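You operate a simulated robot arm through the tools that you are given. There is no shell and no other tool. Be economical: measure what you need, move in short steps, check, and stop when the job is done.

Carry out the task below with a simulated two-armed robot. There is one attempt and no reset: what you move stays moved.

TASK
Pick up the teal hand brush with one hand, pass it to the other hand and put it on the top of the light box.

The check looks at the end state, three seconds after you hand in, the way a careful person would. Anything else that was tipped, shoved, dropped, spilled or broken makes it a failure.

THE ROBOT
Two 6-joint arms with two-finger parallel grippers on one trunk, on a base that drives. Base frame: it is fixed to the floor where the robot stands at the start and does not move with it; the origin is under the middle of the robot, x ahead of it, y to its left, z up. Units: mm, rad, N and s.
The left shoulder is at the start at [280, 185, 1086], the right one opposite. With the tool pointing down near the work surface each hand reaches from about 200 to 760 mm from the robot's upright axis, wherever it stands, measured 20 degrees to its own side. Places, roughly: top of the light box [700, -4800, 900]. Payload 1.57 kg a hand.
Tool frame (each hand has its own): the origin (TCP) lies between the finger pads and is the grasp point; the fingertips stand 30 mm ahead of it; z points along the fingers, y is the line along which they close. Largest opening 80 mm; finger width 17, thickness 12; the body of the gripper, 40 by 82 mm, starts 80 mm behind the TCP.
Orientation is that of the tool frame in the base frame, as [roll, pitch, yaw] about the fixed x, y, z axes, in that order (R = Rz(yaw) Ry(pitch) Rx(roll)). With the fingers straight down and closing along the base's y, the tool's x points along the base's -x, its y along +y and its z along -z.

THE INTERFACE
- The arms move only by the tool arm_command. It takes "left_motion", "right_motion" or both (then of equal length, played together; a hand with none holds still); each is a list of rows, each a list of 7 numbers: the shift along the tool's x, y, z in m, then the turn, a rotation vector about the tool's x, y, z in degrees, then the finger opening in m, from 0 to 0.08. In form: [[x, y, z, ax, ay, az, grip], ...]. A call has 1 to 20 rows; each row is the pose to reach, as a shift and turn from the pose commanded when the call began, along the tool's axes at that moment. Rows are played at 5 a second. More than 50 mm and 0.15 rad between two rows, or a gripper value outside its range, and nothing of the call is played. A pose out of reach is approached as far as the arm can. The call stops where the force on the tool passes 40 N (or 10 N more than at its start, if that is more) or the arm is blocked; 0.2 s more then pass. Each finger travels about 153 mm/s and halts on what it meets, pressing with about 43 N; the grip force reading is that of the motor and also rises with nothing between the fingers. The clock runs only during rows and for 0.2 s after the last one: add rows that repeat a pose to give the fingers time. The reply holds the time, the measured pose of the TCP, the force on the tool along the base axes, the opening and the grip force, in the units named above and with some noise, with the torque about the TCP (base axes, N m) and any sound that the robot's microphone picked up.
- Cameras (640 x 400 px; columns grow to the right, rows downward): "scene" is now at [227.9, 0.4, 1512.8]; the picture's right is [-0.00, -1.00, 0.00], its down [-0.85, 0.00, -0.53] and it looks along [0.53, -0.00, -0.85] (base axes); focal length 252 px, centre (320, 200). "left" rides on the left gripper at [72, 7, -122] in its tool frame; the picture's right is [-0.09, 1.00, 0.00], its down [-0.84, -0.08, -0.54] and it looks along [-0.54, -0.05, 0.84] (tool axes); focal length 238 px, centre (320, 200). "right" rides on the right gripper at [72, -7, -122] in its tool frame; the picture's right is [0.09, 1.00, 0.00], its down [-0.84, 0.08, -0.54] and it looks along [-0.54, 0.05, 0.84] (tool axes); focal length 238 px, centre (320, 200). There is no depth. A picture from a camera that has moved, and an enlarged one, comes with that camera's place and axes in the base frame and with its lens.
- grab_frame(camera): a new picture of that camera. The clock stands still meanwhile.
- raise_lower(by): slides the trunk up (or, below 0, down) by that many mm; the arms and the scene camera ride with it, the base frame stays. It gives what a move gives, with no picture.
- drive_base(legs): drives the robot by 1 to 6 legs, each [ahead, turn to the left] in mm and rad, along the robot's own axes; the way and the turn of a leg run together, so that a leg with both is an arc; at most 1500 mm and 3.142 rad a leg. The arms and the cameras ride along, it lands a little off, and it stops where it bumps. It gives what a move gives.
- head_to(pan, tilt): turns the head with the scene camera to pan (to the left, within 1.501 rad either way) and tilt (down, from -0.506 to 1.204), counted from straight ahead of the robot. It gives what a move gives.
- enlarge(camera, box): a new picture of the part [left, top, right, bottom] of that camera's present view, enlarged. The clock stands still meanwhile.
- sign_off(): hands the job in; it is judged then, once.

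Go step by step. Nothing tells you exact positions but the pictures and the camera data: compare them with the known pose of the tool, close in by small moves and look again before you grip or let go. The budget is 120 turns and 100 pictures, counting those below and the enlarged ones. Unless the task says otherwise, let go and move clear before handing in, and close with one line.

The tools are called after "Request:" as name(argument=value, ...) on one line, values as JSON. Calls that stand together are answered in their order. arm_command: Moves the arms, as the interface text tells. Its arguments: {"type":"object","properties":{"left_motion":{"type":"array","items":{"type":"array","items":{"type":"number"}}},"right_motion":{"type":"array","items":{"type":"array","items":{"type":"number"}}}},"required":[]} The other tools are called the same way: raise_lower (by) slides the trunk up or down; drive_base (legs) drives the base; head_to (pan, tilt) turns the head that bears the scene camera; grab_frame (camera) takes a picture; enlarge (camera, box) takes an enlarged picture of a part of a camera's view; sign_off () hands the job in.

At the start:

```text
time_s: 0.0
left_eef_pos: [475.2, 178.7, 1150.2]
left_orientation: [-3.141, 0.002, 3.141]
left_contact_force: [-0.1, -0.1, 0.3]
left_wrist_torque: [-0.01, 0.01, -0.02]
left_gripper_width: 80.3
left_grasp_force: 0.1
right_eef_pos: [525.7, -346.3, 795.4]
right_orientation: [3.141, 0.001, -3.141]
right_contact_force: [-0.3, 0.2, -0.2]
right_wrist_torque: [0.0, -0.01, -0.03]
right_gripper_width: 80.1
right_grasp_force: 0.2
trunk travel left (down, up): [-781.0, 209.0]
robot x, y, heading: [0.9, 2.1, 0.004]
head pan, tilt: [-0.002, 1.011]
```

scene: 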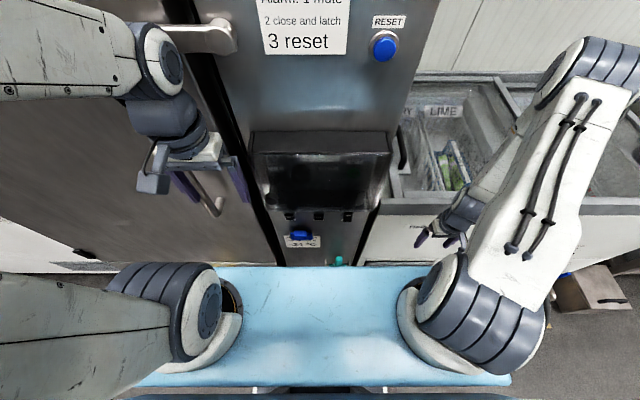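
right: 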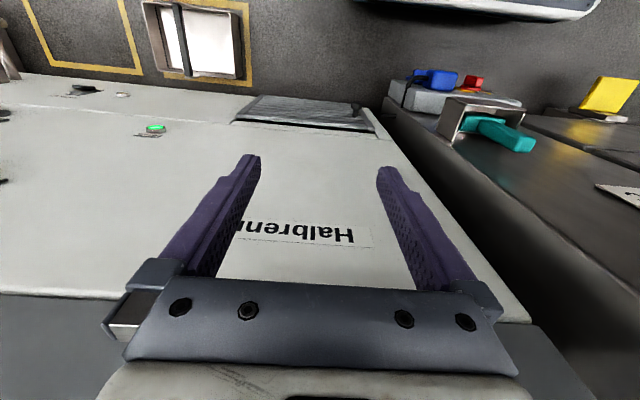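
left: 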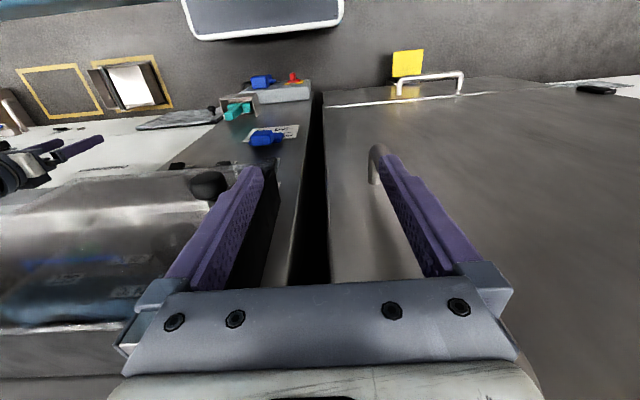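

I see an appliance row ahead, with a small teal thing low on its front. I'll look closer before moving.

Request:
enlarge(camera="right", box=[370, 40, 640, 210])

Request:
enlarge(camera="scene", box=[240, 120, 480, 270])

Request:
head_to(pan=0, tilt=0.5)

Request:
grab_frame(camera="scene")

```text
2.35 times, centred on (505, 125) of right
camera zoom: at [453.7, -352.8, 918.1], right [-0.09, 1.0, 0.0], down [0.84, 0.08, 0.54], along [0.54, 0.05, -0.84], focal length 561 px, centre (-115, 376)
```

zoom: 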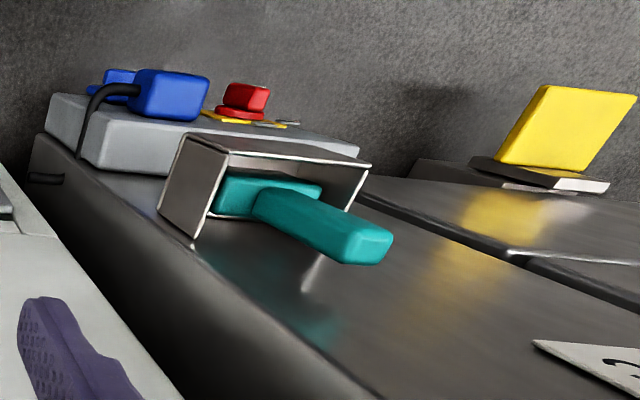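

```text
2.67 times, centred on (360, 195) of scene
camera zoom: at [227.9, 0.4, 1512.8], right [0.0, -1.0, 0.0], down [-0.85, 0.0, -0.53], along [0.53, 0.0, -0.85], focal length 671 px, centre (213, 213)
```

zoom: 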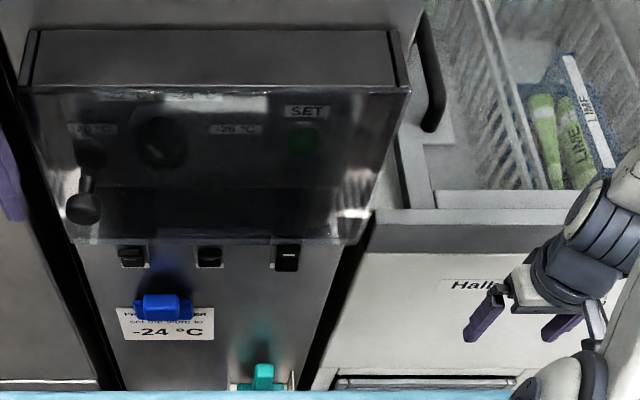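

```text
time_s: 0.9
left_eef_pos: [476.1, 179.2, 1150.2]
left_orientation: [-3.141, -0.001, 3.141]
left_contact_force: [0.3, 0.7, 0.0]
left_wrist_torque: [0.02, 0.02, -0.02]
left_gripper_width: 79.9
left_grasp_force: 0.0
right_eef_pos: [524.2, -346.2, 796.5]
right_orientation: [-3.141, 0.001, 3.141]
right_contact_force: [-0.1, 0.6, 0.1]
right_wrist_torque: [0.0, 0.05, 0.01]
right_gripper_width: 80.2
right_grasp_force: 0.1
trunk travel left (down, up): [-781.0, 209.0]
robot x, y, heading: [-2.3, 1.6, -0.002]
head pan, tilt: [0.0, 0.499]
```

```text
94 pictures are left
camera scene: at [249.9, 0.6, 1554.6], right [0.0, -1.0, 0.0], down [-0.48, 0.0, -0.88], along [0.88, 0.0, -0.48], focal length 252 px, centre (320, 200)
```

scene: 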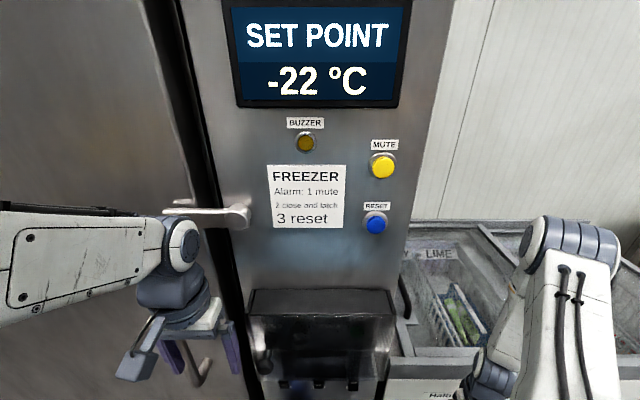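

The brush sits in a bracket on the freezer's front near [535,-66,610]. I'll glance to the right for the light box, then look down at the brush.

Request:
head_to(pan=-1.4, tilt=0.2)

Request:
grab_frame(camera="scene")

Request:
enlarge(camera="left", box=[180, 60, 340, 160])

Request:
head_to(pan=0, tilt=1.204)

Request:
grab_frame(camera="scene")

```text
time_s: 2.5
left_eef_pos: [474.6, 178.9, 1150.4]
left_orientation: [3.14, 0.0, -3.14]
left_contact_force: [0.3, 0.4, 0.1]
left_wrist_torque: [0.0, 0.03, -0.03]
left_gripper_width: 80.0
left_grasp_force: 0.1
right_eef_pos: [525.1, -346.8, 796.6]
right_orientation: [3.141, 0.0, -3.141]
right_contact_force: [-0.1, -0.2, 0.0]
right_wrist_torque: [-0.01, 0.0, 0.03]
right_gripper_width: 80.0
right_grasp_force: 0.1
trunk travel left (down, up): [-781.0, 209.0]
robot x, y, heading: [-1.6, -1.2, 0.001]
head pan, tilt: [-1.4, 0.201]
```

```text
93 pictures are left
camera scene: at [174.8, -91.3, 1582.3], right [-0.99, -0.17, 0.0], down [-0.03, 0.2, -0.98], along [0.17, -0.97, -0.2], focal length 252 px, centre (320, 200)
```

scene: 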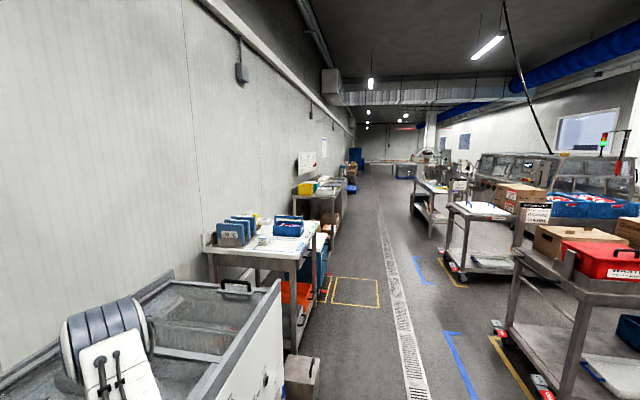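

```text
4.00 times, centred on (260, 110) of left
camera zoom: at [403.2, 186.2, 1271.4], right [0.09, 1.0, 0.0], down [0.84, -0.08, 0.54], along [0.54, -0.05, -0.84], focal length 953 px, centre (560, 560)
```

zoom: 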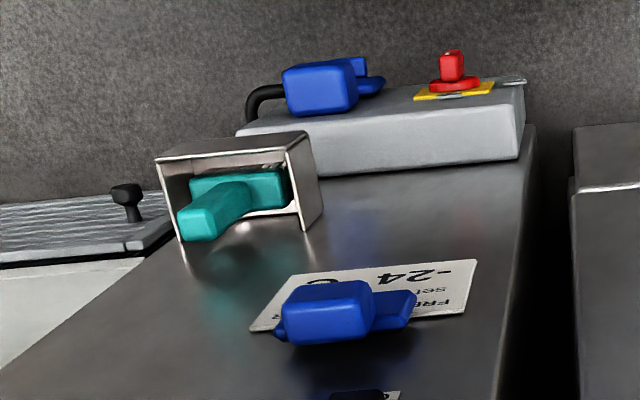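

```text
time_s: 4.0
left_eef_pos: [475.1, 179.9, 1150.8]
left_orientation: [3.141, -0.001, -3.141]
left_contact_force: [0.4, -1.0, 0.1]
left_wrist_torque: [0.02, 0.0, -0.03]
left_gripper_width: 79.7
left_grasp_force: 0.0
right_eef_pos: [525.1, -346.7, 795.2]
right_orientation: [-3.142, 0.0, -3.14]
right_contact_force: [-0.2, 0.1, 0.2]
right_wrist_torque: [-0.01, 0.05, 0.02]
right_gripper_width: 80.1
right_grasp_force: 0.0
trunk travel left (down, up): [-781.0, 209.0]
robot x, y, heading: [-0.8, 2.0, -0.0]
head pan, tilt: [0.0, 1.201]
```

```text
91 pictures are left
camera scene: at [214.9, 0.5, 1501.0], right [0.0, -1.0, 0.0], down [-0.93, 0.0, -0.36], along [0.36, 0.0, -0.93], focal length 252 px, centre (320, 200)
```

scene: 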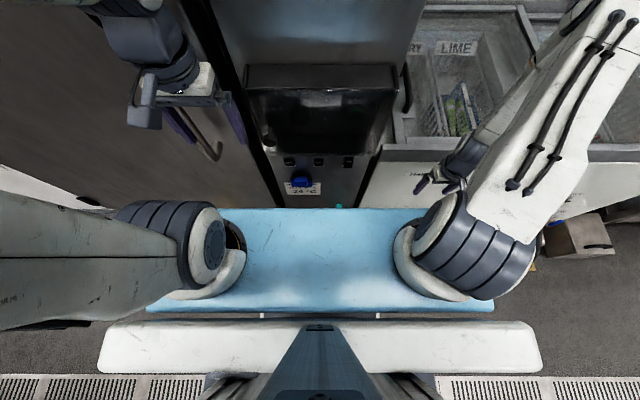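

The brush handle seems to stick up out of a bracket. I'll back up a little so the head camera sees past the tray.

Request:
drive_base(legs=[[-250, 0]])

Request:
head_to(pan=0, tilt=0.95)

Request:
grab_frame(camera="scene")

Request:
enlarge(camera="scene", box=[240, 130, 400, 230])

```text
time_s: 5.8
left_eef_pos: [223.5, 180.5, 1149.7]
left_orientation: [3.14, 0.001, -3.141]
left_contact_force: [0.0, 0.6, -1.1]
left_wrist_torque: [0.01, -0.02, -0.02]
left_gripper_width: 80.1
left_grasp_force: 0.0
right_eef_pos: [274.4, -346.1, 794.6]
right_orientation: [3.141, 0.0, -3.139]
right_contact_force: [0.6, -0.1, -0.8]
right_wrist_torque: [0.03, 0.04, -0.03]
right_gripper_width: 80.2
right_grasp_force: 0.0
trunk travel left (down, up): [-781.0, 209.0]
robot x, y, heading: [-249.5, 1.1, 0.005]
head pan, tilt: [0.0, 1.201]
```

```text
time_s: 6.6
left_eef_pos: [222.6, 179.8, 1149.8]
left_orientation: [-3.141, 0.001, -3.139]
left_contact_force: [0.4, -0.9, -0.1]
left_wrist_torque: [0.0, -0.01, -0.02]
left_gripper_width: 79.8
left_grasp_force: 0.0
right_eef_pos: [273.4, -345.7, 795.0]
right_orientation: [3.141, 0.001, -3.141]
right_contact_force: [-0.2, -0.8, -0.3]
right_wrist_torque: [0.03, -0.02, 0.03]
right_gripper_width: 79.8
right_grasp_force: 0.1
trunk travel left (down, up): [-781.0, 209.0]
robot x, y, heading: [-251.2, 3.6, 0.005]
head pan, tilt: [0.0, 0.949]
```

```text
90 pictures are left
camera scene: at [-20.5, 0.7, 1517.1], right [0.0, -1.0, 0.0], down [-0.81, 0.0, -0.58], along [0.58, 0.0, -0.81], focal length 252 px, centre (320, 200)
```

scene: 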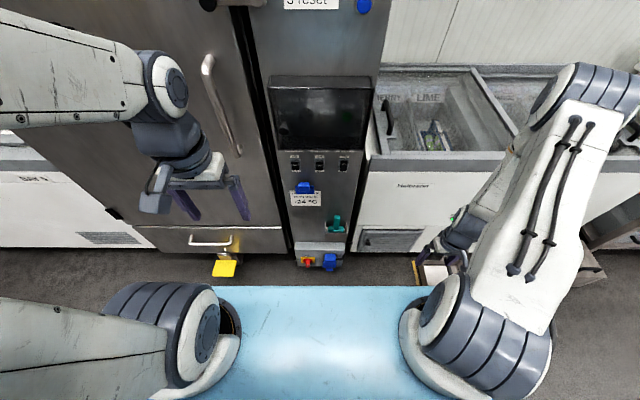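

```text
4.00 times, centred on (320, 180) of scene
camera zoom: at [-20.5, 0.7, 1517.1], right [0.0, -1.0, 0.0], down [-0.81, 0.0, -0.58], along [0.58, 0.0, -0.81], focal length 1007 px, centre (320, 280)
```

zoom: 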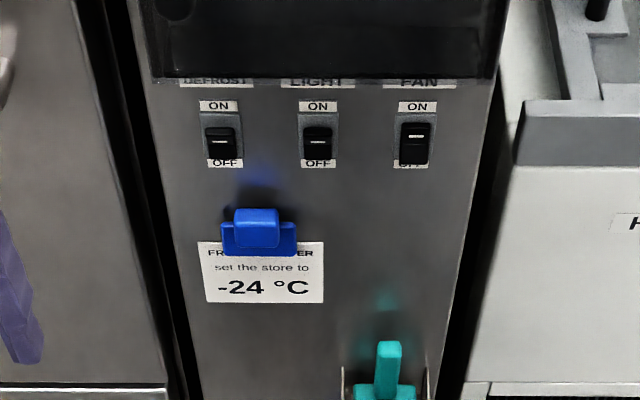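

Request:
enlarge(camera="scene", box=[280, 195, 384, 275])

Request:
enlarge(camera="left", box=[0, 60, 640, 400])

Request:
grab_frame(camera="right")

```text
5.00 times, centred on (332, 235) of scene
camera zoom: at [-20.5, 0.7, 1517.1], right [0.0, -1.0, 0.0], down [-0.81, 0.0, -0.58], along [0.58, 0.0, -0.81], focal length 1259 px, centre (260, 25)
```

zoom: 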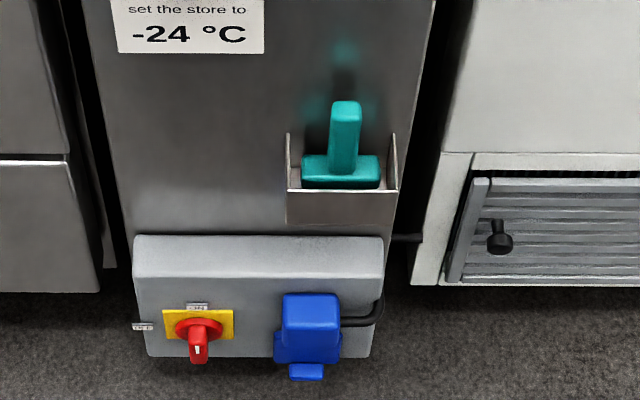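

```text
1.00 times, centred on (320, 230) of left (not enlarged: the box is as wide or as high as the picture)
camera zoom: at [150.7, 186.7, 1271.4], right [0.09, 1.0, 0.0], down [0.84, -0.08, 0.54], along [0.54, -0.05, -0.84], focal length 238 px, centre (320, 170)
```

zoom: 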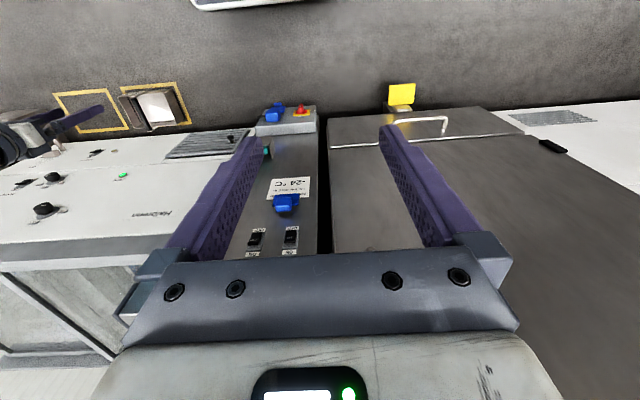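

```text
86 pictures are left
camera right: at [202.3, -352.2, 918.1], right [-0.09, 1.0, 0.0], down [0.84, 0.08, 0.54], along [0.54, 0.05, -0.84], focal length 238 px, centre (320, 200)
```

right: 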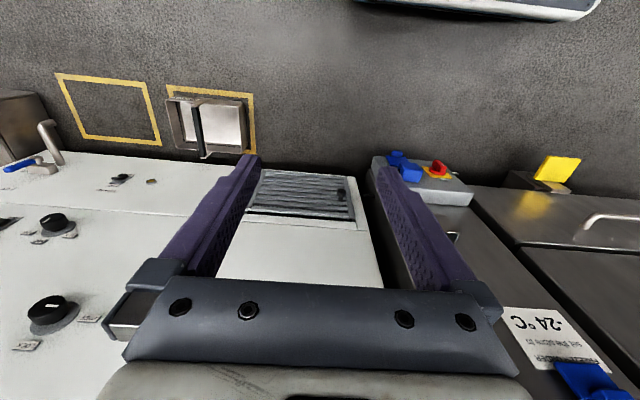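

The brush is a T: a block in a front pocket and the handle sticking up at about [540,-70], z 525–615; the panel is at x≈568. I'll drive in 100 mm and tilt the right hand 45° forward.

Request:
drive_base(legs=[[100, 0]])

Request:
arm_command(right_motion=[[0.03, 0, 0, 0, -7.5, 0, 0.08], [0.06, 0, 0, 0, -15, 0, 0.08], [0.09, 0.02, 0, 0, -22.5, 0, 0.07], [0.1, 0.05, 0, 0, -30, 0, 0.06], [0.1, 0.09, 0, 0, -37.5, 0, 0.06], [0.1, 0.13, 0, 0, -45, 0, 0.06], [0.1, 0.17, 0, 0, -45, 0, 0.06], [0.1, 0.2, 0, 0, -45, 0, 0.06], [0.1, 0.24, 0, 0, -45, 0, 0.06], [0.1, 0.27, 0, 0, -45, 0, 0.06]])

Request:
grab_frame(camera="right")

Request:
grab_frame(camera="scene")

```text
time_s: 7.8
left_eef_pos: [322.1, 179.3, 1148.9]
left_orientation: [3.141, 0.0, -3.14]
left_contact_force: [0.1, 0.2, 0.1]
left_wrist_torque: [0.0, -0.03, 0.04]
left_gripper_width: 80.0
left_grasp_force: 0.0
right_eef_pos: [374.9, -344.8, 795.5]
right_orientation: [-3.142, -0.001, -3.139]
right_contact_force: [-0.5, -0.1, 0.0]
right_wrist_torque: [0.0, -0.02, 0.04]
right_gripper_width: 80.3
right_grasp_force: 0.1
trunk travel left (down, up): [-781.0, 209.0]
robot x, y, heading: [-154.8, -1.8, 0.006]
head pan, tilt: [0.0, 0.949]
```

```text
time_s: 9.9
left_eef_pos: [323.3, 180.6, 1149.2]
left_orientation: [3.141, -0.001, -3.139]
left_contact_force: [0.3, -0.6, -1.0]
left_wrist_torque: [0.02, -0.03, -0.02]
left_gripper_width: 80.1
left_grasp_force: 0.0
right_eef_pos: [274.5, -75.2, 794.6]
right_orientation: [-3.14, 0.785, -3.14]
right_contact_force: [-0.5, 0.0, 0.1]
right_wrist_torque: [-0.03, 0.02, -0.01]
right_gripper_width: 60.1
right_grasp_force: 0.0
right hand out of reach, approached as far as the arm can: row 3, 4, 5, 6, 7, 8
trunk travel left (down, up): [-781.0, 209.0]
robot x, y, heading: [-150.4, -2.7, 0.002]
head pan, tilt: [0.0, 0.949]
```

```text
85 pictures are left
camera right: at [137.9, -81.6, 831.1], right [-0.07, 1.0, -0.07], down [0.21, 0.08, 0.97], along [0.98, 0.05, -0.21], focal length 238 px, centre (320, 200)
```

right: 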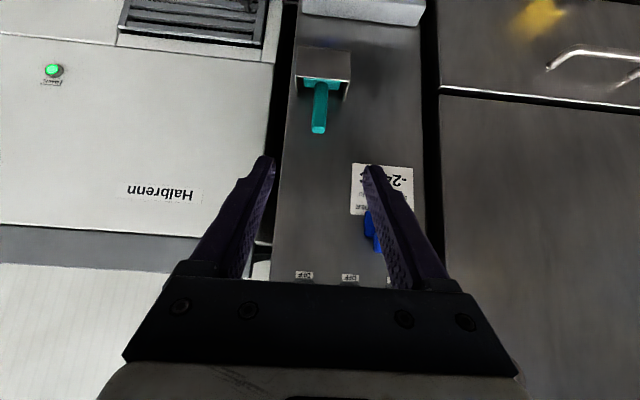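

```text
84 pictures are left
camera scene: at [80.4, 0.9, 1517.2], right [0.0, -1.0, 0.0], down [-0.81, 0.0, -0.58], along [0.58, 0.0, -0.81], focal length 252 px, centre (320, 200)
```

scene: 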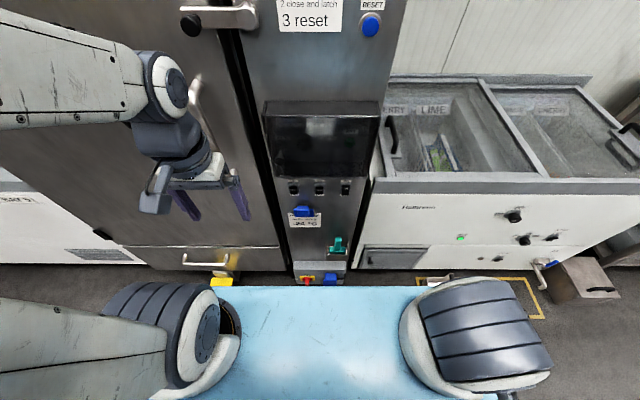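

Hand is aligned with the handle (about [540,-73,531–614]). I'll advance along the fingers, stopping about 80 mm short.

Request:
arm_command(right_motion=[[-0.005, 0, 0.045, 0, 0, 0, 0.06], [-0.01, 0, 0.09, 0, 0, 0, 0.06], [-0.015, 0.0, 0.135, 0, 0, 0, 0.06], [-0.02, 0.0, 0.18, 0, 0, 0, 0.055], [-0.025, 0.0, 0.22, 0, 0, 0, 0.055], [-0.029, 0.0, 0.256, 0, 0, 0, 0.055]])

Request:
grab_frame(camera="right")

Request:
grab_frame(camera="scene")

```text
time_s: 11.3
left_eef_pos: [323.2, 180.3, 1150.1]
left_orientation: [-3.141, 0.001, -3.14]
left_contact_force: [-0.2, 0.2, -0.6]
left_wrist_torque: [0.01, 0.0, 0.02]
left_gripper_width: 79.7
left_grasp_force: 0.0
right_eef_pos: [350.7, -30.7, 645.4]
right_orientation: [-3.141, 0.787, -3.139]
right_contact_force: [-0.2, 0.0, -0.6]
right_wrist_torque: [-0.02, -0.01, 0.04]
right_gripper_width: 54.9
right_grasp_force: 0.1
right hand out of reach, approached as far as the arm can: row 2, 3, 4, 5, 6
trunk travel left (down, up): [-781.0, 209.0]
robot x, y, heading: [-149.9, 2.0, 0.005]
head pan, tilt: [0.0, 0.949]
```

```text
83 pictures are left
camera right: at [214.6, -37.8, 682.2], right [-0.07, 1.0, -0.07], down [0.21, 0.08, 0.98], along [0.98, 0.05, -0.21], focal length 238 px, centre (320, 200)
```

right: 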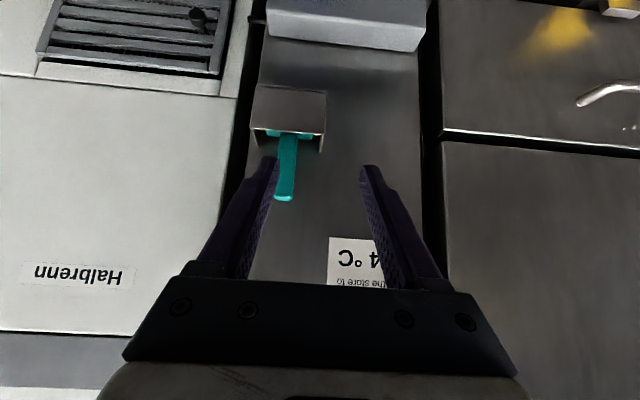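

```text
82 pictures are left
camera scene: at [80.5, 1.0, 1517.2], right [0.0, -1.0, 0.0], down [-0.81, 0.0, -0.58], along [0.58, 0.0, -0.81], focal length 252 px, centre (320, 200)
```

scene: 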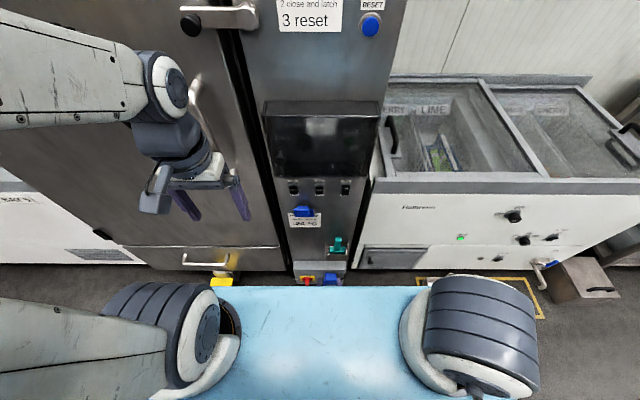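

That pose is awkward for the arm with the shoulder so high. I'll back off 90 mm and lower the trunk 250 mm.

Request:
drive_base(legs=[[-90, 0]])

Request:
arm_command(right_motion=[[0, -0.02, -0.03, 0, 0, 0, 0.055], [0, -0.04, -0.06, 0, 0, 0, 0.055]])

Request:
raise_lower(by=-250)

```text
time_s: 12.4
left_eef_pos: [234.3, 179.9, 1149.4]
left_orientation: [-3.141, 0.001, -3.139]
left_contact_force: [0.2, -0.5, 0.1]
left_wrist_torque: [0.0, 0.02, -0.02]
left_gripper_width: 80.2
left_grasp_force: 0.2
right_eef_pos: [259.8, -31.0, 647.0]
right_orientation: [-3.141, 0.784, -3.137]
right_contact_force: [0.3, 0.3, -1.0]
right_wrist_torque: [0.01, 0.01, 0.01]
right_gripper_width: 54.9
right_grasp_force: 0.1
trunk travel left (down, up): [-781.0, 209.0]
robot x, y, heading: [-243.0, 0.4, 0.001]
head pan, tilt: [0.0, 0.949]
```

```text
time_s: 13.1
left_eef_pos: [232.5, 180.1, 1149.5]
left_orientation: [-3.141, 0.001, -3.138]
left_contact_force: [-1.1, 0.1, 0.1]
left_wrist_torque: [0.0, 0.01, 0.02]
left_gripper_width: 80.0
left_grasp_force: 0.0
right_eef_pos: [218.5, -72.0, 688.3]
right_orientation: [-3.141, 0.787, -3.138]
right_contact_force: [-0.7, -0.1, 0.1]
right_wrist_torque: [-0.01, -0.01, 0.02]
right_gripper_width: 54.8
right_grasp_force: 0.0
trunk travel left (down, up): [-781.0, 209.0]
robot x, y, heading: [-240.3, 0.2, 0.006]
head pan, tilt: [0.0, 0.949]
```

```text
time_s: 15.6
left_eef_pos: [233.4, 179.7, 899.5]
left_orientation: [-3.141, 0.0, -3.137]
left_contact_force: [0.0, -0.1, 0.7]
left_wrist_torque: [-0.01, 0.03, 0.01]
left_gripper_width: 79.9
left_grasp_force: 0.2
right_eef_pos: [217.8, -71.2, 439.9]
right_orientation: [3.141, 0.786, -3.139]
right_contact_force: [0.1, 0.2, -0.9]
right_wrist_torque: [0.02, 0.0, -0.02]
right_gripper_width: 55.0
right_grasp_force: 0.1
trunk travel left (down, up): [-531.0, 459.0]
robot x, y, heading: [-242.3, -5.1, 0.004]
head pan, tilt: [0.0, 0.949]
```

Next I move up and forward to a pose 100 mm short of the grasp.

Request:
arm_command(right_motion=[[-0.045, 0, 0.003, 0, 0, 0, 0.055], [-0.09, 0, 0.007, 0, 0, 0, 0.055], [-0.135, 0, 0.01, 0, 0, 0, 0.055], [-0.18, 0, 0.015, 0, 0, 0, 0.055], [-0.225, 0, 0.018, 0, 0, 0, 0.055], [-0.27, -0.001, 0.021, 0, 0, 0, 0.055], [-0.32, -0.002, 0.025, 0, 0, 0, 0.055]])

Request:
grab_frame(camera="right")

Request:
grab_frame(camera="scene")

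```text
refused: row 7 steps farther than a row can; nothing moved
```

```text
81 pictures are left
camera right: at [81.7, -78.5, 474.4], right [-0.07, 1.0, -0.07], down [0.21, 0.08, 0.98], along [0.98, 0.05, -0.21], focal length 238 px, centre (320, 200)
```

right: 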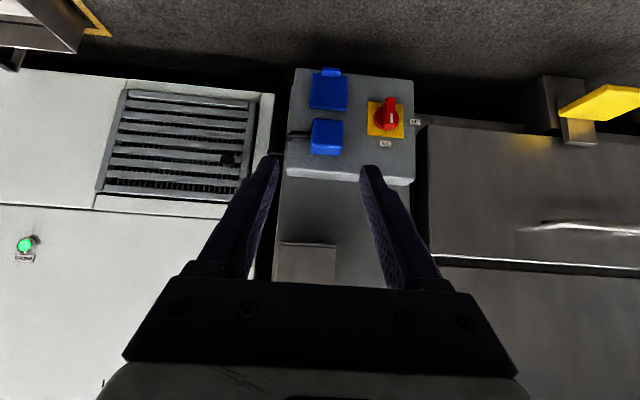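

```text
80 pictures are left
camera scene: at [-10.0, 1.0, 1267.2], right [0.0, -1.0, 0.0], down [-0.81, 0.0, -0.58], along [0.58, 0.0, -0.81], focal length 252 px, centre (320, 200)
```

scene: 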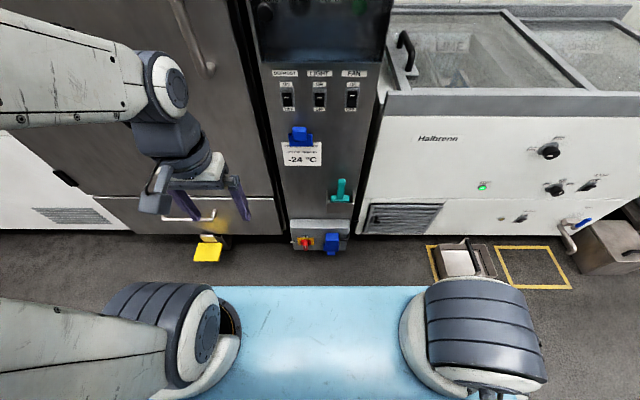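

The last row stepped too far; I'll use smaller steps.

Request:
arm_command(right_motion=[[-0.04, 0, 0.003, 0, 0, 0, 0.055], [-0.08, 0, 0.006, 0, 0, 0, 0.055], [-0.12, 0, 0.01, 0, 0, 0, 0.055], [-0.16, 0, 0.013, 0, 0, 0, 0.055], [-0.2, 0, 0.016, 0, 0, 0, 0.055], [-0.24, -0.001, 0.019, 0, 0, 0, 0.055], [-0.28, -0.002, 0.022, 0, 0, 0, 0.055], [-0.32, -0.002, 0.025, 0, 0, 0, 0.055]])

Request:
grab_frame(camera="right")

Request:
enlarge(camera="scene", box=[260, 100, 460, 225])

```text
time_s: 17.4
left_eef_pos: [233.2, 180.2, 899.5]
left_orientation: [-3.14, 0.002, -3.137]
left_contact_force: [0.6, -0.1, -0.1]
left_wrist_torque: [0.0, -0.01, -0.03]
left_gripper_width: 80.0
left_grasp_force: 0.0
right_eef_pos: [260.8, -35.2, 588.4]
right_orientation: [3.14, 0.789, -3.138]
right_contact_force: [-0.5, -1.7, 0.9]
right_wrist_torque: [0.01, 0.02, -0.02]
right_gripper_width: 55.0
right_grasp_force: 0.1
right hand out of reach, approached as far as the arm can: row 1, 2, 3, 4, 5, 6, 7, 8
trunk travel left (down, up): [-531.0, 459.0]
robot x, y, heading: [-239.6, -0.1, 0.004]
head pan, tilt: [0.0, 0.949]
```

```text
79 pictures are left
camera right: at [122.6, -42.1, 623.7], right [-0.07, 1.0, -0.07], down [0.21, 0.08, 0.98], along [0.98, 0.05, -0.21], focal length 238 px, centre (320, 200)
```

right: 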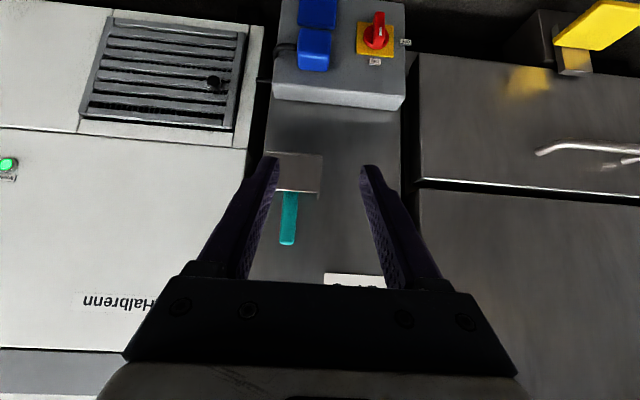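

```text
3.20 times, centred on (360, 162) of scene
camera zoom: at [-10.0, 1.0, 1267.1], right [0.0, -1.0, 0.0], down [-0.81, 0.0, -0.58], along [0.58, 0.0, -0.81], focal length 806 px, centre (192, 320)
```

zoom: 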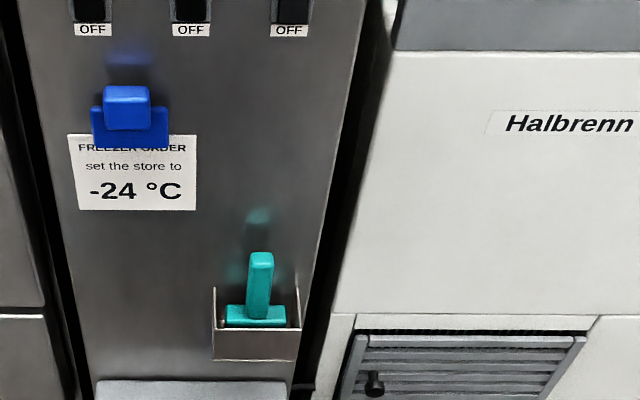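

The arm seems stuck near a singular region close to its shoulder. I'll swing the hand outward to the right, then extend forward, and come in from there.

Request:
arm_command(right_motion=[[0, -0.04, 0, 0, 0, 0, 0.055], [0, -0.08, 0, 0, 0, 0, 0.055], [0, -0.12, 0, 0, 0, 0, 0.055], [0, -0.16, 0, 0, 0, 0, 0.055], [0, -0.2, 0, 0, 0, 0, 0.055], [0, -0.24, 0, 0, 0, 0, 0.055], [0, -0.28, 0, 0, 0, 0, 0.055], [0, -0.3, 0, 0, 0, 0, 0.055]])

Request:
arm_command(right_motion=[[-0.035, 0, 0.01, 0, 0, 0, 0.055], [-0.07, 0, 0.02, 0, 0, 0, 0.055], [-0.1, 0, 0.04, 0, 0, 0, 0.055], [-0.13, 0, 0.06, 0, 0, 0, 0.055], [-0.16, 0, 0.08, 0, 0, 0, 0.055], [-0.185, 0, 0.1, 0, 0, 0, 0.055]])

Request:
grab_frame(camera="scene")

```text
time_s: 19.4
left_eef_pos: [234.7, 179.3, 899.1]
left_orientation: [3.141, 0.001, -3.141]
left_contact_force: [0.5, 0.4, 0.9]
left_wrist_torque: [0.01, 0.01, -0.02]
left_gripper_width: 80.1
left_grasp_force: 0.0
right_eef_pos: [196.6, -278.2, 539.0]
right_orientation: [3.069, 0.721, 3.069]
right_contact_force: [-0.5, -0.4, -0.5]
right_wrist_torque: [0.02, 0.02, 0.02]
right_gripper_width: 55.1
right_grasp_force: 0.1
right hand out of reach, approached as far as the arm can: row 1, 2, 3, 4, 5, 6, 7, 8
trunk travel left (down, up): [-531.0, 459.0]
robot x, y, heading: [-238.5, -1.9, 0.001]
head pan, tilt: [0.0, 0.949]
stopped in row 8 (right hand): the arm was blocked; the commanded pose is now the measured one
```

```text
time_s: 20.8
left_eef_pos: [233.5, 179.8, 900.0]
left_orientation: [-3.141, 0.0, -3.139]
left_contact_force: [0.1, 0.7, -0.3]
left_wrist_torque: [0.03, -0.02, -0.06]
left_gripper_width: 80.0
left_grasp_force: 0.1
right_eef_pos: [401.7, -286.8, 588.3]
right_orientation: [3.07, 0.72, 3.072]
right_contact_force: [1.0, 0.0, -0.1]
right_wrist_torque: [-0.02, 0.01, 0.01]
right_gripper_width: 55.2
right_grasp_force: 0.0
right hand out of reach, approached as far as the arm can: row 1, 2, 3
trunk travel left (down, up): [-531.0, 459.0]
robot x, y, heading: [-240.8, -5.3, 0.001]
head pan, tilt: [0.0, 0.949]
```

```text
77 pictures are left
camera scene: at [-10.1, 0.7, 1267.1], right [0.0, -1.0, 0.0], down [-0.81, 0.0, -0.58], along [0.58, 0.0, -0.81], focal length 252 px, centre (320, 200)
```

scene: 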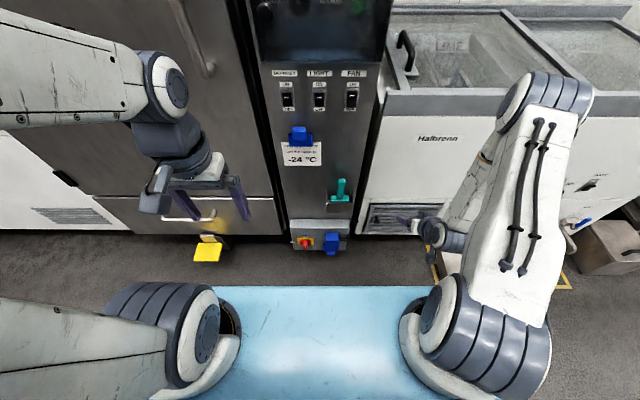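

Now in a good configuration. I'll correct the orientation and bring the hand in front of the brush.

Request:
arm_command(right_motion=[[-0.01, 0.03, 0, 0.6, -1.8, -1.4, 0.055], [-0.03, 0.06, 0, 1.2, -3.7, -2.9, 0.055], [-0.05, 0.095, 0, 1.2, -3.7, -2.9, 0.055], [-0.065, 0.13, 0, 1.2, -3.7, -2.9, 0.055], [-0.07, 0.165, 0, 1.2, -3.7, -2.9, 0.055], [-0.08, 0.2, 0, 1.2, -3.7, -2.9, 0.055], [-0.08, 0.214, 0, 1.2, -3.7, -2.9, 0.055]])

Request:
grab_frame(camera="right")

Request:
grab_frame(camera="scene")

```text
time_s: 22.4
left_eef_pos: [232.7, 180.5, 899.9]
left_orientation: [3.141, 0.001, -3.139]
left_contact_force: [-0.5, -0.6, -0.7]
left_wrist_torque: [0.01, -0.02, 0.0]
left_gripper_width: 80.0
left_grasp_force: 0.0
right_eef_pos: [465.9, -76.5, 652.1]
right_orientation: [3.139, 0.789, 3.139]
right_contact_force: [-0.4, 1.0, 0.2]
right_wrist_torque: [0.0, -0.01, -0.03]
right_gripper_width: 55.1
right_grasp_force: 0.1
trunk travel left (down, up): [-531.0, 459.0]
robot x, y, heading: [-240.9, -0.5, 0.006]
head pan, tilt: [0.0, 0.949]
```

```text
76 pictures are left
camera right: at [329.4, -83.0, 686.7], right [-0.06, 1.0, -0.06], down [0.21, 0.08, 0.98], along [0.98, 0.05, -0.21], focal length 238 px, centre (320, 200)
```

right: 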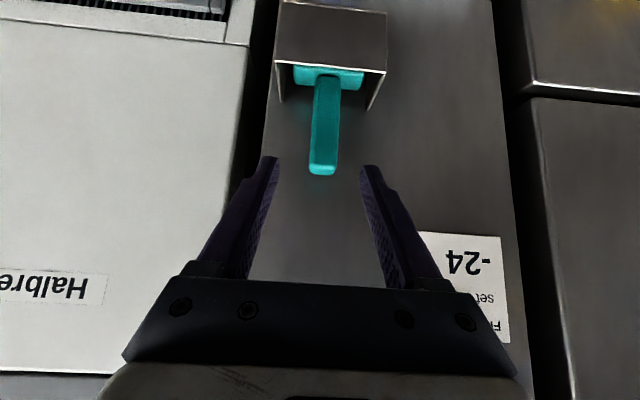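

```text
75 pictures are left
camera scene: at [-10.0, 0.7, 1267.1], right [0.0, -1.0, 0.0], down [-0.81, 0.0, -0.58], along [0.58, 0.0, -0.81], focal length 252 px, centre (320, 200)
```

scene: 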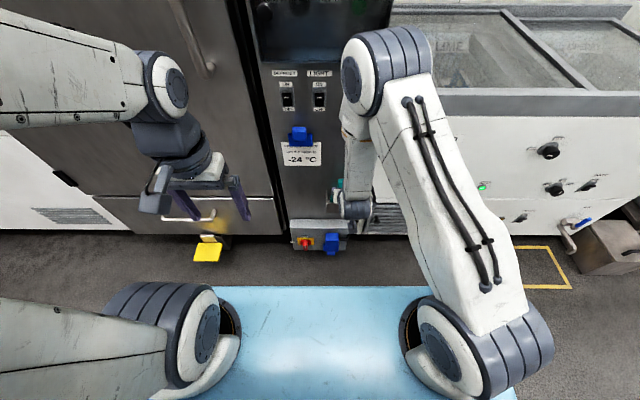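

Handle is centred between the fingers. Advancing along the fingers ~98 mm, then a look before closing.

Request:
arm_command(right_motion=[[0, 0.003, 0.03, 0, 0, 0, 0.055], [0.001, 0.003, 0.06, 0, 0, 0, 0.055], [0.002, 0.003, 0.08, 0, 0, 0, 0.055], [0.003, 0.003, 0.096, 0, 0, 0, 0.055]])

Request:
grab_frame(camera="right")

Request:
grab_frame(camera="scene")

```text
time_s: 23.4
left_eef_pos: [233.0, 180.7, 899.5]
left_orientation: [3.141, 0.0, -3.14]
left_contact_force: [0.3, -0.4, 0.6]
left_wrist_torque: [-0.01, -0.03, -0.03]
left_gripper_width: 80.0
left_grasp_force: 0.0
right_eef_pos: [532.5, -74.0, 581.3]
right_orientation: [3.138, 0.789, 3.14]
right_contact_force: [0.1, 0.3, 0.2]
right_wrist_torque: [0.01, 0.03, -0.04]
right_gripper_width: 55.2
right_grasp_force: 0.0
trunk travel left (down, up): [-531.0, 459.0]
robot x, y, heading: [-244.1, 0.8, 0.001]
head pan, tilt: [0.0, 0.949]
```

```text
74 pictures are left
camera right: at [395.5, -80.3, 616.7], right [-0.06, 1.0, -0.06], down [0.21, 0.08, 0.98], along [0.98, 0.05, -0.21], focal length 238 px, centre (320, 200)
```

right: 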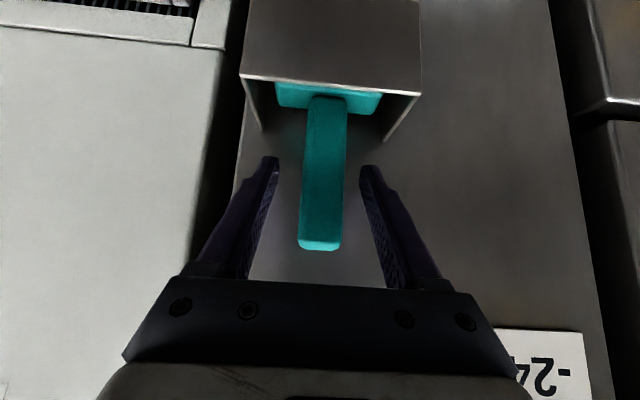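

```text
73 pictures are left
camera scene: at [-10.1, 0.9, 1267.2], right [0.0, -1.0, 0.0], down [-0.81, 0.0, -0.58], along [0.58, 0.0, -0.81], focal length 252 px, centre (320, 200)
```

scene: 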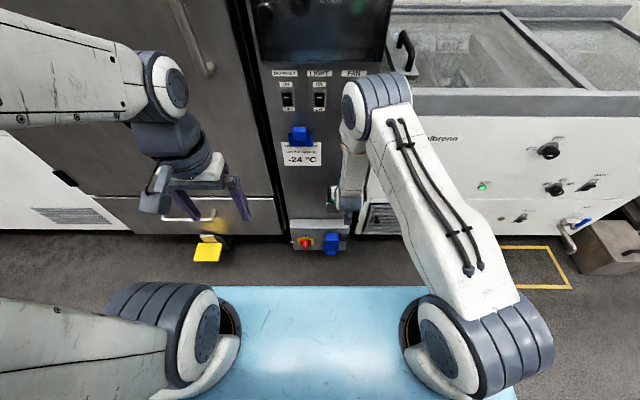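

The fingers straddle the handle. Closing gently and checking the opening.

Request:
arm_command(right_motion=[[0, 0, 0, 0, 0, 0, 0.04], [0, 0, 0, 0, 0, 0, 0.03], [0, 0, 0, 0, 0, 0, 0.02], [0, 0, 0, 0, 0, 0, 0.01], [0, 0, 0, 0, 0, 0, 0.0], [0, 0, 0, 0, 0, 0, 0.0]])

Request:
grab_frame(camera="right")

```text
time_s: 24.8
left_eef_pos: [233.3, 179.6, 900.4]
left_orientation: [3.142, -0.001, 3.142]
left_contact_force: [0.5, 0.0, 0.1]
left_wrist_torque: [-0.01, 0.0, -0.01]
left_gripper_width: 79.9
left_grasp_force: 0.0
right_eef_pos: [533.1, -74.5, 581.6]
right_orientation: [3.138, 0.789, -3.141]
right_contact_force: [-0.2, 0.2, -0.7]
right_wrist_torque: [-0.01, -0.01, 0.0]
right_gripper_width: 25.3
right_grasp_force: 36.7
trunk travel left (down, up): [-531.0, 459.0]
robot x, y, heading: [-239.9, 3.2, 0.001]
head pan, tilt: [0.0, 0.949]
```

```text
72 pictures are left
camera right: at [395.4, -80.3, 616.8], right [-0.06, 1.0, -0.06], down [0.21, 0.08, 0.98], along [0.98, 0.05, -0.21], focal length 238 px, centre (320, 200)
```

right: 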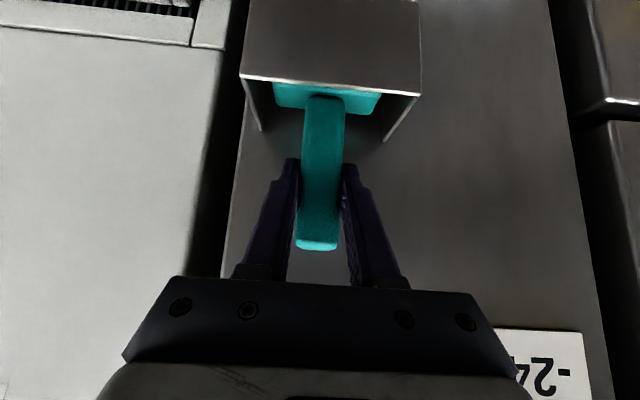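

Gripped at 25 mm. Lifting straight up in small steps.

Request:
arm_command(right_motion=[[-0.007, 0, -0.007, 0, 0, 0, 0], [-0.014, 0, -0.014, 0, 0, 0, 0], [-0.021, 0, -0.021, 0, 0, 0, 0], [-0.028, 0, -0.028, 0, 0, 0, 0], [-0.035, 0, -0.035, 0, 0, 0, 0], [-0.042, 0, -0.042, 0, 0, 0, 0], [-0.049, 0, -0.049, 0, 0, 0, 0], [-0.056, 0, -0.056, 0, 0, 0, 0], [-0.063, 0, -0.063, 0, 0, 0, 0]])

Request:
grab_frame(camera="right")

Request:
grab_frame(camera="scene")

```text
time_s: 26.8
left_eef_pos: [232.9, 180.2, 900.7]
left_orientation: [-3.14, 0.0, -3.139]
left_contact_force: [1.1, 0.3, -0.4]
left_wrist_torque: [-0.03, 0.03, 0.01]
left_gripper_width: 79.8
left_grasp_force: 0.0
right_eef_pos: [532.9, -75.3, 671.3]
right_orientation: [3.138, 0.788, 3.141]
right_contact_force: [0.2, -0.8, -1.2]
right_wrist_torque: [0.01, -0.01, 0.03]
right_gripper_width: 25.3
right_grasp_force: 37.2
trunk travel left (down, up): [-531.0, 459.0]
robot x, y, heading: [-241.3, -1.7, -0.001]
head pan, tilt: [0.0, 0.949]
```

```text
71 pictures are left
camera right: at [396.2, -80.6, 706.3], right [-0.06, 1.0, -0.06], down [0.21, 0.08, 0.98], along [0.98, 0.05, -0.21], focal length 238 px, centre (320, 200)
```

right: 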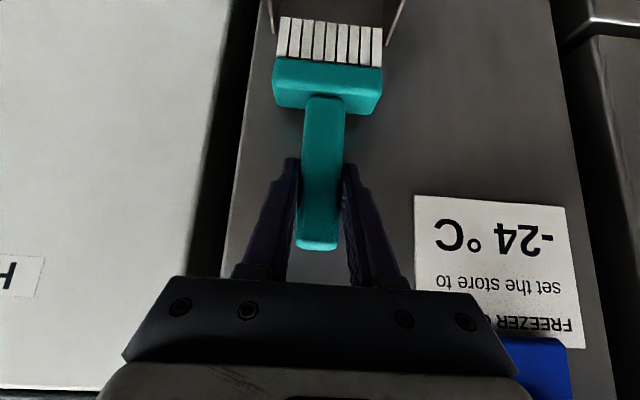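

```text
70 pictures are left
camera scene: at [-9.9, 0.9, 1267.1], right [0.0, -1.0, 0.0], down [-0.81, 0.0, -0.58], along [0.58, 0.0, -0.81], focal length 252 px, centre (320, 200)
```

scene: 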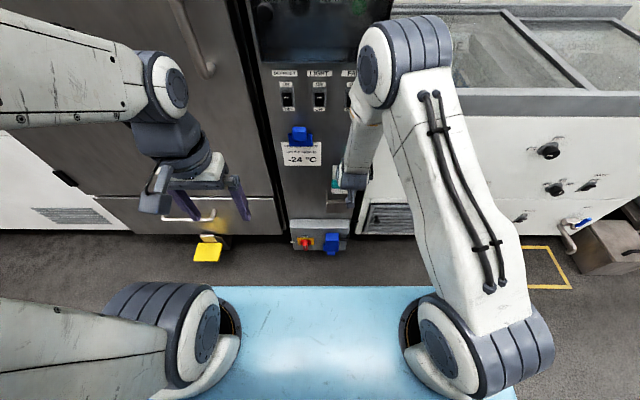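

It's a brush with bristles, nearly clear of the pocket. Lifting 45 mm more, then backing the robot away.

Request:
arm_command(right_motion=[[-0.01, 0, -0.01, 0, 0, 0, 0], [-0.02, 0, -0.02, 0, 0, 0, 0], [-0.032, 0, -0.032, 0, 0, 0, 0]])

Request:
grab_frame(camera="right")

```text
time_s: 27.6
left_eef_pos: [234.1, 180.6, 898.6]
left_orientation: [-3.139, 0.001, -3.14]
left_contact_force: [0.7, 0.2, 0.2]
left_wrist_torque: [0.01, 0.02, -0.02]
left_gripper_width: 80.0
left_grasp_force: 0.1
right_eef_pos: [531.8, -74.2, 716.4]
right_orientation: [3.139, 0.787, 3.139]
right_contact_force: [0.4, 0.2, -0.3]
right_wrist_torque: [-0.02, -0.03, 0.02]
right_gripper_width: 25.4
right_grasp_force: 36.9
trunk travel left (down, up): [-531.0, 459.0]
robot x, y, heading: [-241.4, -3.0, 0.003]
head pan, tilt: [0.0, 0.949]
```

```text
69 pictures are left
camera right: at [394.7, -80.5, 751.1], right [-0.06, 1.0, -0.06], down [0.21, 0.08, 0.98], along [0.98, 0.05, -0.21], focal length 238 px, centre (320, 200)
```

right: 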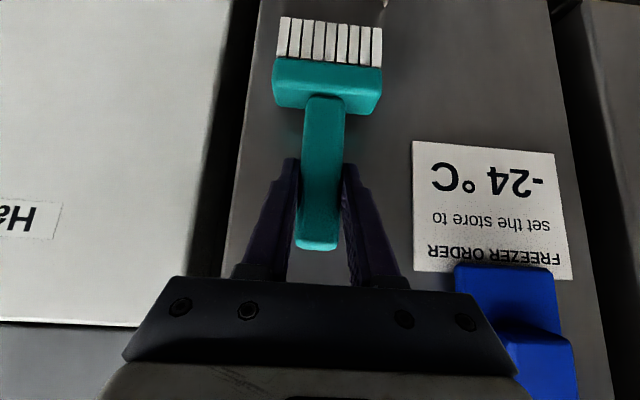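

The brush is clear of the pocket. Backing away from the freezer into the aisle.

Request:
drive_base(legs=[[-250, 0]])

Request:
arm_command(right_motion=[[0.02, 0.01, -0.02, -5.3, 0, -5.3, 0], [0.04, 0.02, -0.04, -10.6, 0, -10.6, 0], [0.06, 0.03, -0.06, -15.9, 0, -15.9, 0], [0.08, 0.04, -0.08, -21.2, 0, -21.2, 0], [0.09, 0.05, -0.09, -26.5, 0, -26.5, 0], [0.1, 0.055, -0.1, -31.8, 0, -31.8, 0], [0.107, 0.06, -0.107, -37.1, 0, -37.1, 0], [0.107, 0.065, -0.107, -42.4, 0, -42.4, 0], [0.107, 0.07, -0.107, -47.7, 0, -47.7, 0], [0.107, 0.07, -0.107, -53, 0, -53, 0], [0.107, 0.07, -0.107, -58.3, 0, -58.3, 0], [0.107, 0.07, -0.107, -63.6, 0, -63.6, 0]])

Request:
grab_frame(camera="scene")

```text
time_s: 29.4
left_eef_pos: [-14.9, 178.6, 900.9]
left_orientation: [3.141, 0.0, -3.139]
left_contact_force: [-0.5, -0.1, 0.2]
left_wrist_torque: [0.02, 0.01, -0.01]
left_gripper_width: 79.9
left_grasp_force: 0.0
right_eef_pos: [282.3, -74.9, 715.0]
right_orientation: [3.137, 0.789, 3.139]
right_contact_force: [0.7, -0.5, -0.4]
right_wrist_torque: [-0.01, 0.02, -0.01]
right_gripper_width: 25.6
right_grasp_force: 36.4
trunk travel left (down, up): [-531.0, 459.0]
robot x, y, heading: [-490.4, -0.0, 0.002]
head pan, tilt: [0.0, 0.949]
```

```text
time_s: 32.0
left_eef_pos: [-15.0, 178.7, 900.2]
left_orientation: [3.141, 0.001, -3.138]
left_contact_force: [0.6, 0.6, -0.2]
left_wrist_torque: [0.0, 0.01, 0.01]
left_gripper_width: 80.0
left_grasp_force: 0.0
right_eef_pos: [131.1, -4.2, 714.5]
right_orientation: [-3.14, 0.788, -1.566]
right_contact_force: [0.8, -0.3, -0.4]
right_wrist_torque: [-0.01, -0.01, -0.04]
right_gripper_width: 25.5
right_grasp_force: 36.9
trunk travel left (down, up): [-531.0, 459.0]
robot x, y, heading: [-491.1, -0.2, 0.002]
head pan, tilt: [0.0, 0.949]
```

```text
68 pictures are left
camera scene: at [-259.0, 0.4, 1267.2], right [0.0, -1.0, 0.0], down [-0.81, 0.0, -0.58], along [0.58, 0.0, -0.81], focal length 252 px, centre (320, 200)
```

scene: 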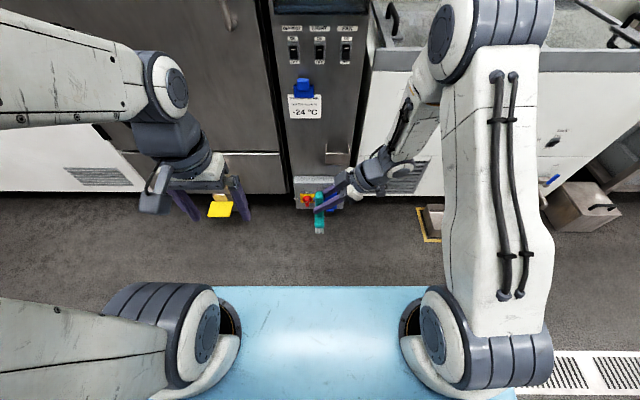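

Brush now hangs in front of the robot, held by the right hand from its right. Next I turn the left hand to face it: yaw first, then tilt to horizontal.

Request:
arm_command(left_motion=[[-0.015, 0, 0.01, 0, 0, 7.5, 0.08], [-0.03, 0, 0.02, 0, 0, 15, 0.08], [-0.045, 0, 0.03, 0, 0, 22.5, 0.08], [-0.06, 0.005, 0.04, 0, 0, 30, 0.08], [-0.075, 0.01, 0.05, 0, 0, 37.5, 0.08], [-0.09, 0.015, 0.06, 0, 0, 45, 0.08], [-0.105, 0.02, 0.07, 0, 0, 52.5, 0.08], [-0.12, 0.025, 0.08, 0, 0, 60, 0.08], [-0.135, 0.03, 0.09, 0, 0, 67.5, 0.08], [-0.145, 0.035, 0.1, 0, 0, 75, 0.08], [-0.145, 0.04, 0.1, 0, 0, 82.5, 0.08], [-0.145, 0.045, 0.1, 0, 0, 90, 0.08]])

Request:
arm_command(left_motion=[[0, 0, 0.01, 0, -7.5, 0, 0.08], [0, 0, 0.02, 0, -15, 0, 0.08], [0, 0, 0.03, 0, -22.5, 0, 0.08], [0, 0, 0.04, 0, -30, 0, 0.08], [0, 0, 0.05, 0, -37.5, 0, 0.08], [0, 0, 0.06, 0, -45, 0, 0.08], [0, 0, 0.075, 0, -52.5, 0, 0.08], [0, 0, 0.09, 0, -60, 0, 0.08], [0, 0, 0.105, 0, -67.5, 0, 0.08], [0, 0, 0.12, 0, -75, 0, 0.08], [0, 0, 0.135, 0, -82.5, 0, 0.08], [0, 0, 0.145, 0, -90, 0, 0.08]])

Request:
grab_frame(camera="left")

Request:
grab_frame(camera="scene")

```text
time_s: 34.6
left_eef_pos: [128.3, 224.6, 800.3]
left_orientation: [-3.14, -0.001, 1.57]
left_contact_force: [-0.6, 0.2, 0.1]
left_wrist_torque: [0.03, 0.02, 0.01]
left_gripper_width: 79.8
left_grasp_force: 0.0
right_eef_pos: [131.5, -4.2, 715.4]
right_orientation: [-3.137, 0.787, -1.568]
right_contact_force: [0.3, -0.5, -0.9]
right_wrist_torque: [-0.02, 0.02, 0.0]
right_gripper_width: 25.4
right_grasp_force: 37.0
trunk travel left (down, up): [-531.0, 459.0]
robot x, y, heading: [-491.5, -4.2, 0.003]
head pan, tilt: [0.0, 0.949]
```

```text
time_s: 37.2
left_eef_pos: [129.3, 225.7, 654.1]
left_orientation: [0.242, 1.566, -1.324]
left_contact_force: [-0.7, 0.0, -0.7]
left_wrist_torque: [0.04, 0.0, -0.03]
left_gripper_width: 80.3
left_grasp_force: 0.1
right_eef_pos: [130.5, -3.4, 715.6]
right_orientation: [-3.138, 0.787, -1.568]
right_contact_force: [0.0, -0.8, -1.0]
right_wrist_torque: [0.02, 0.0, -0.01]
right_gripper_width: 25.4
right_grasp_force: 36.9
trunk travel left (down, up): [-531.0, 459.0]
robot x, y, heading: [-490.9, -0.4, 0.003]
head pan, tilt: [0.0, 0.949]
```

```text
67 pictures are left
camera left: at [135.0, 347.5, 582.1], right [1.0, 0.0, 0.09], down [-0.08, 0.54, 0.84], along [-0.05, -0.84, 0.54], focal length 238 px, centre (320, 200)
```

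left: 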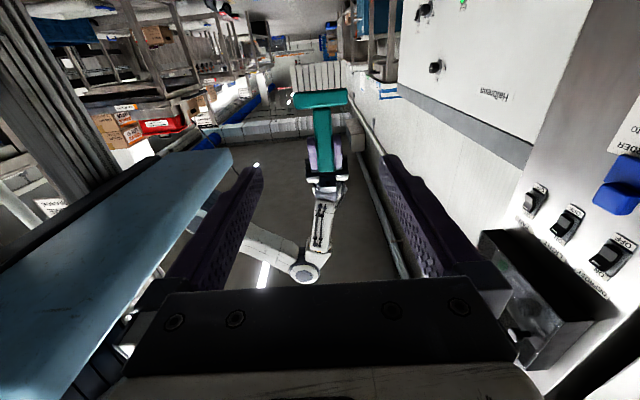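

```text
66 pictures are left
camera scene: at [-259.1, 0.3, 1267.2], right [0.0, -1.0, 0.0], down [-0.81, 0.0, -0.58], along [0.58, 0.0, -0.81], focal length 252 px, centre (320, 200)
```

scene: 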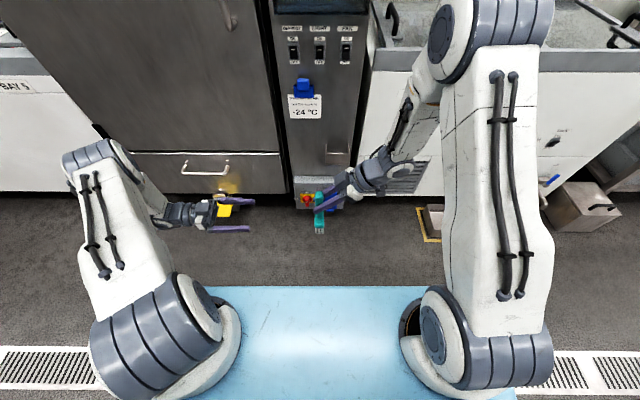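

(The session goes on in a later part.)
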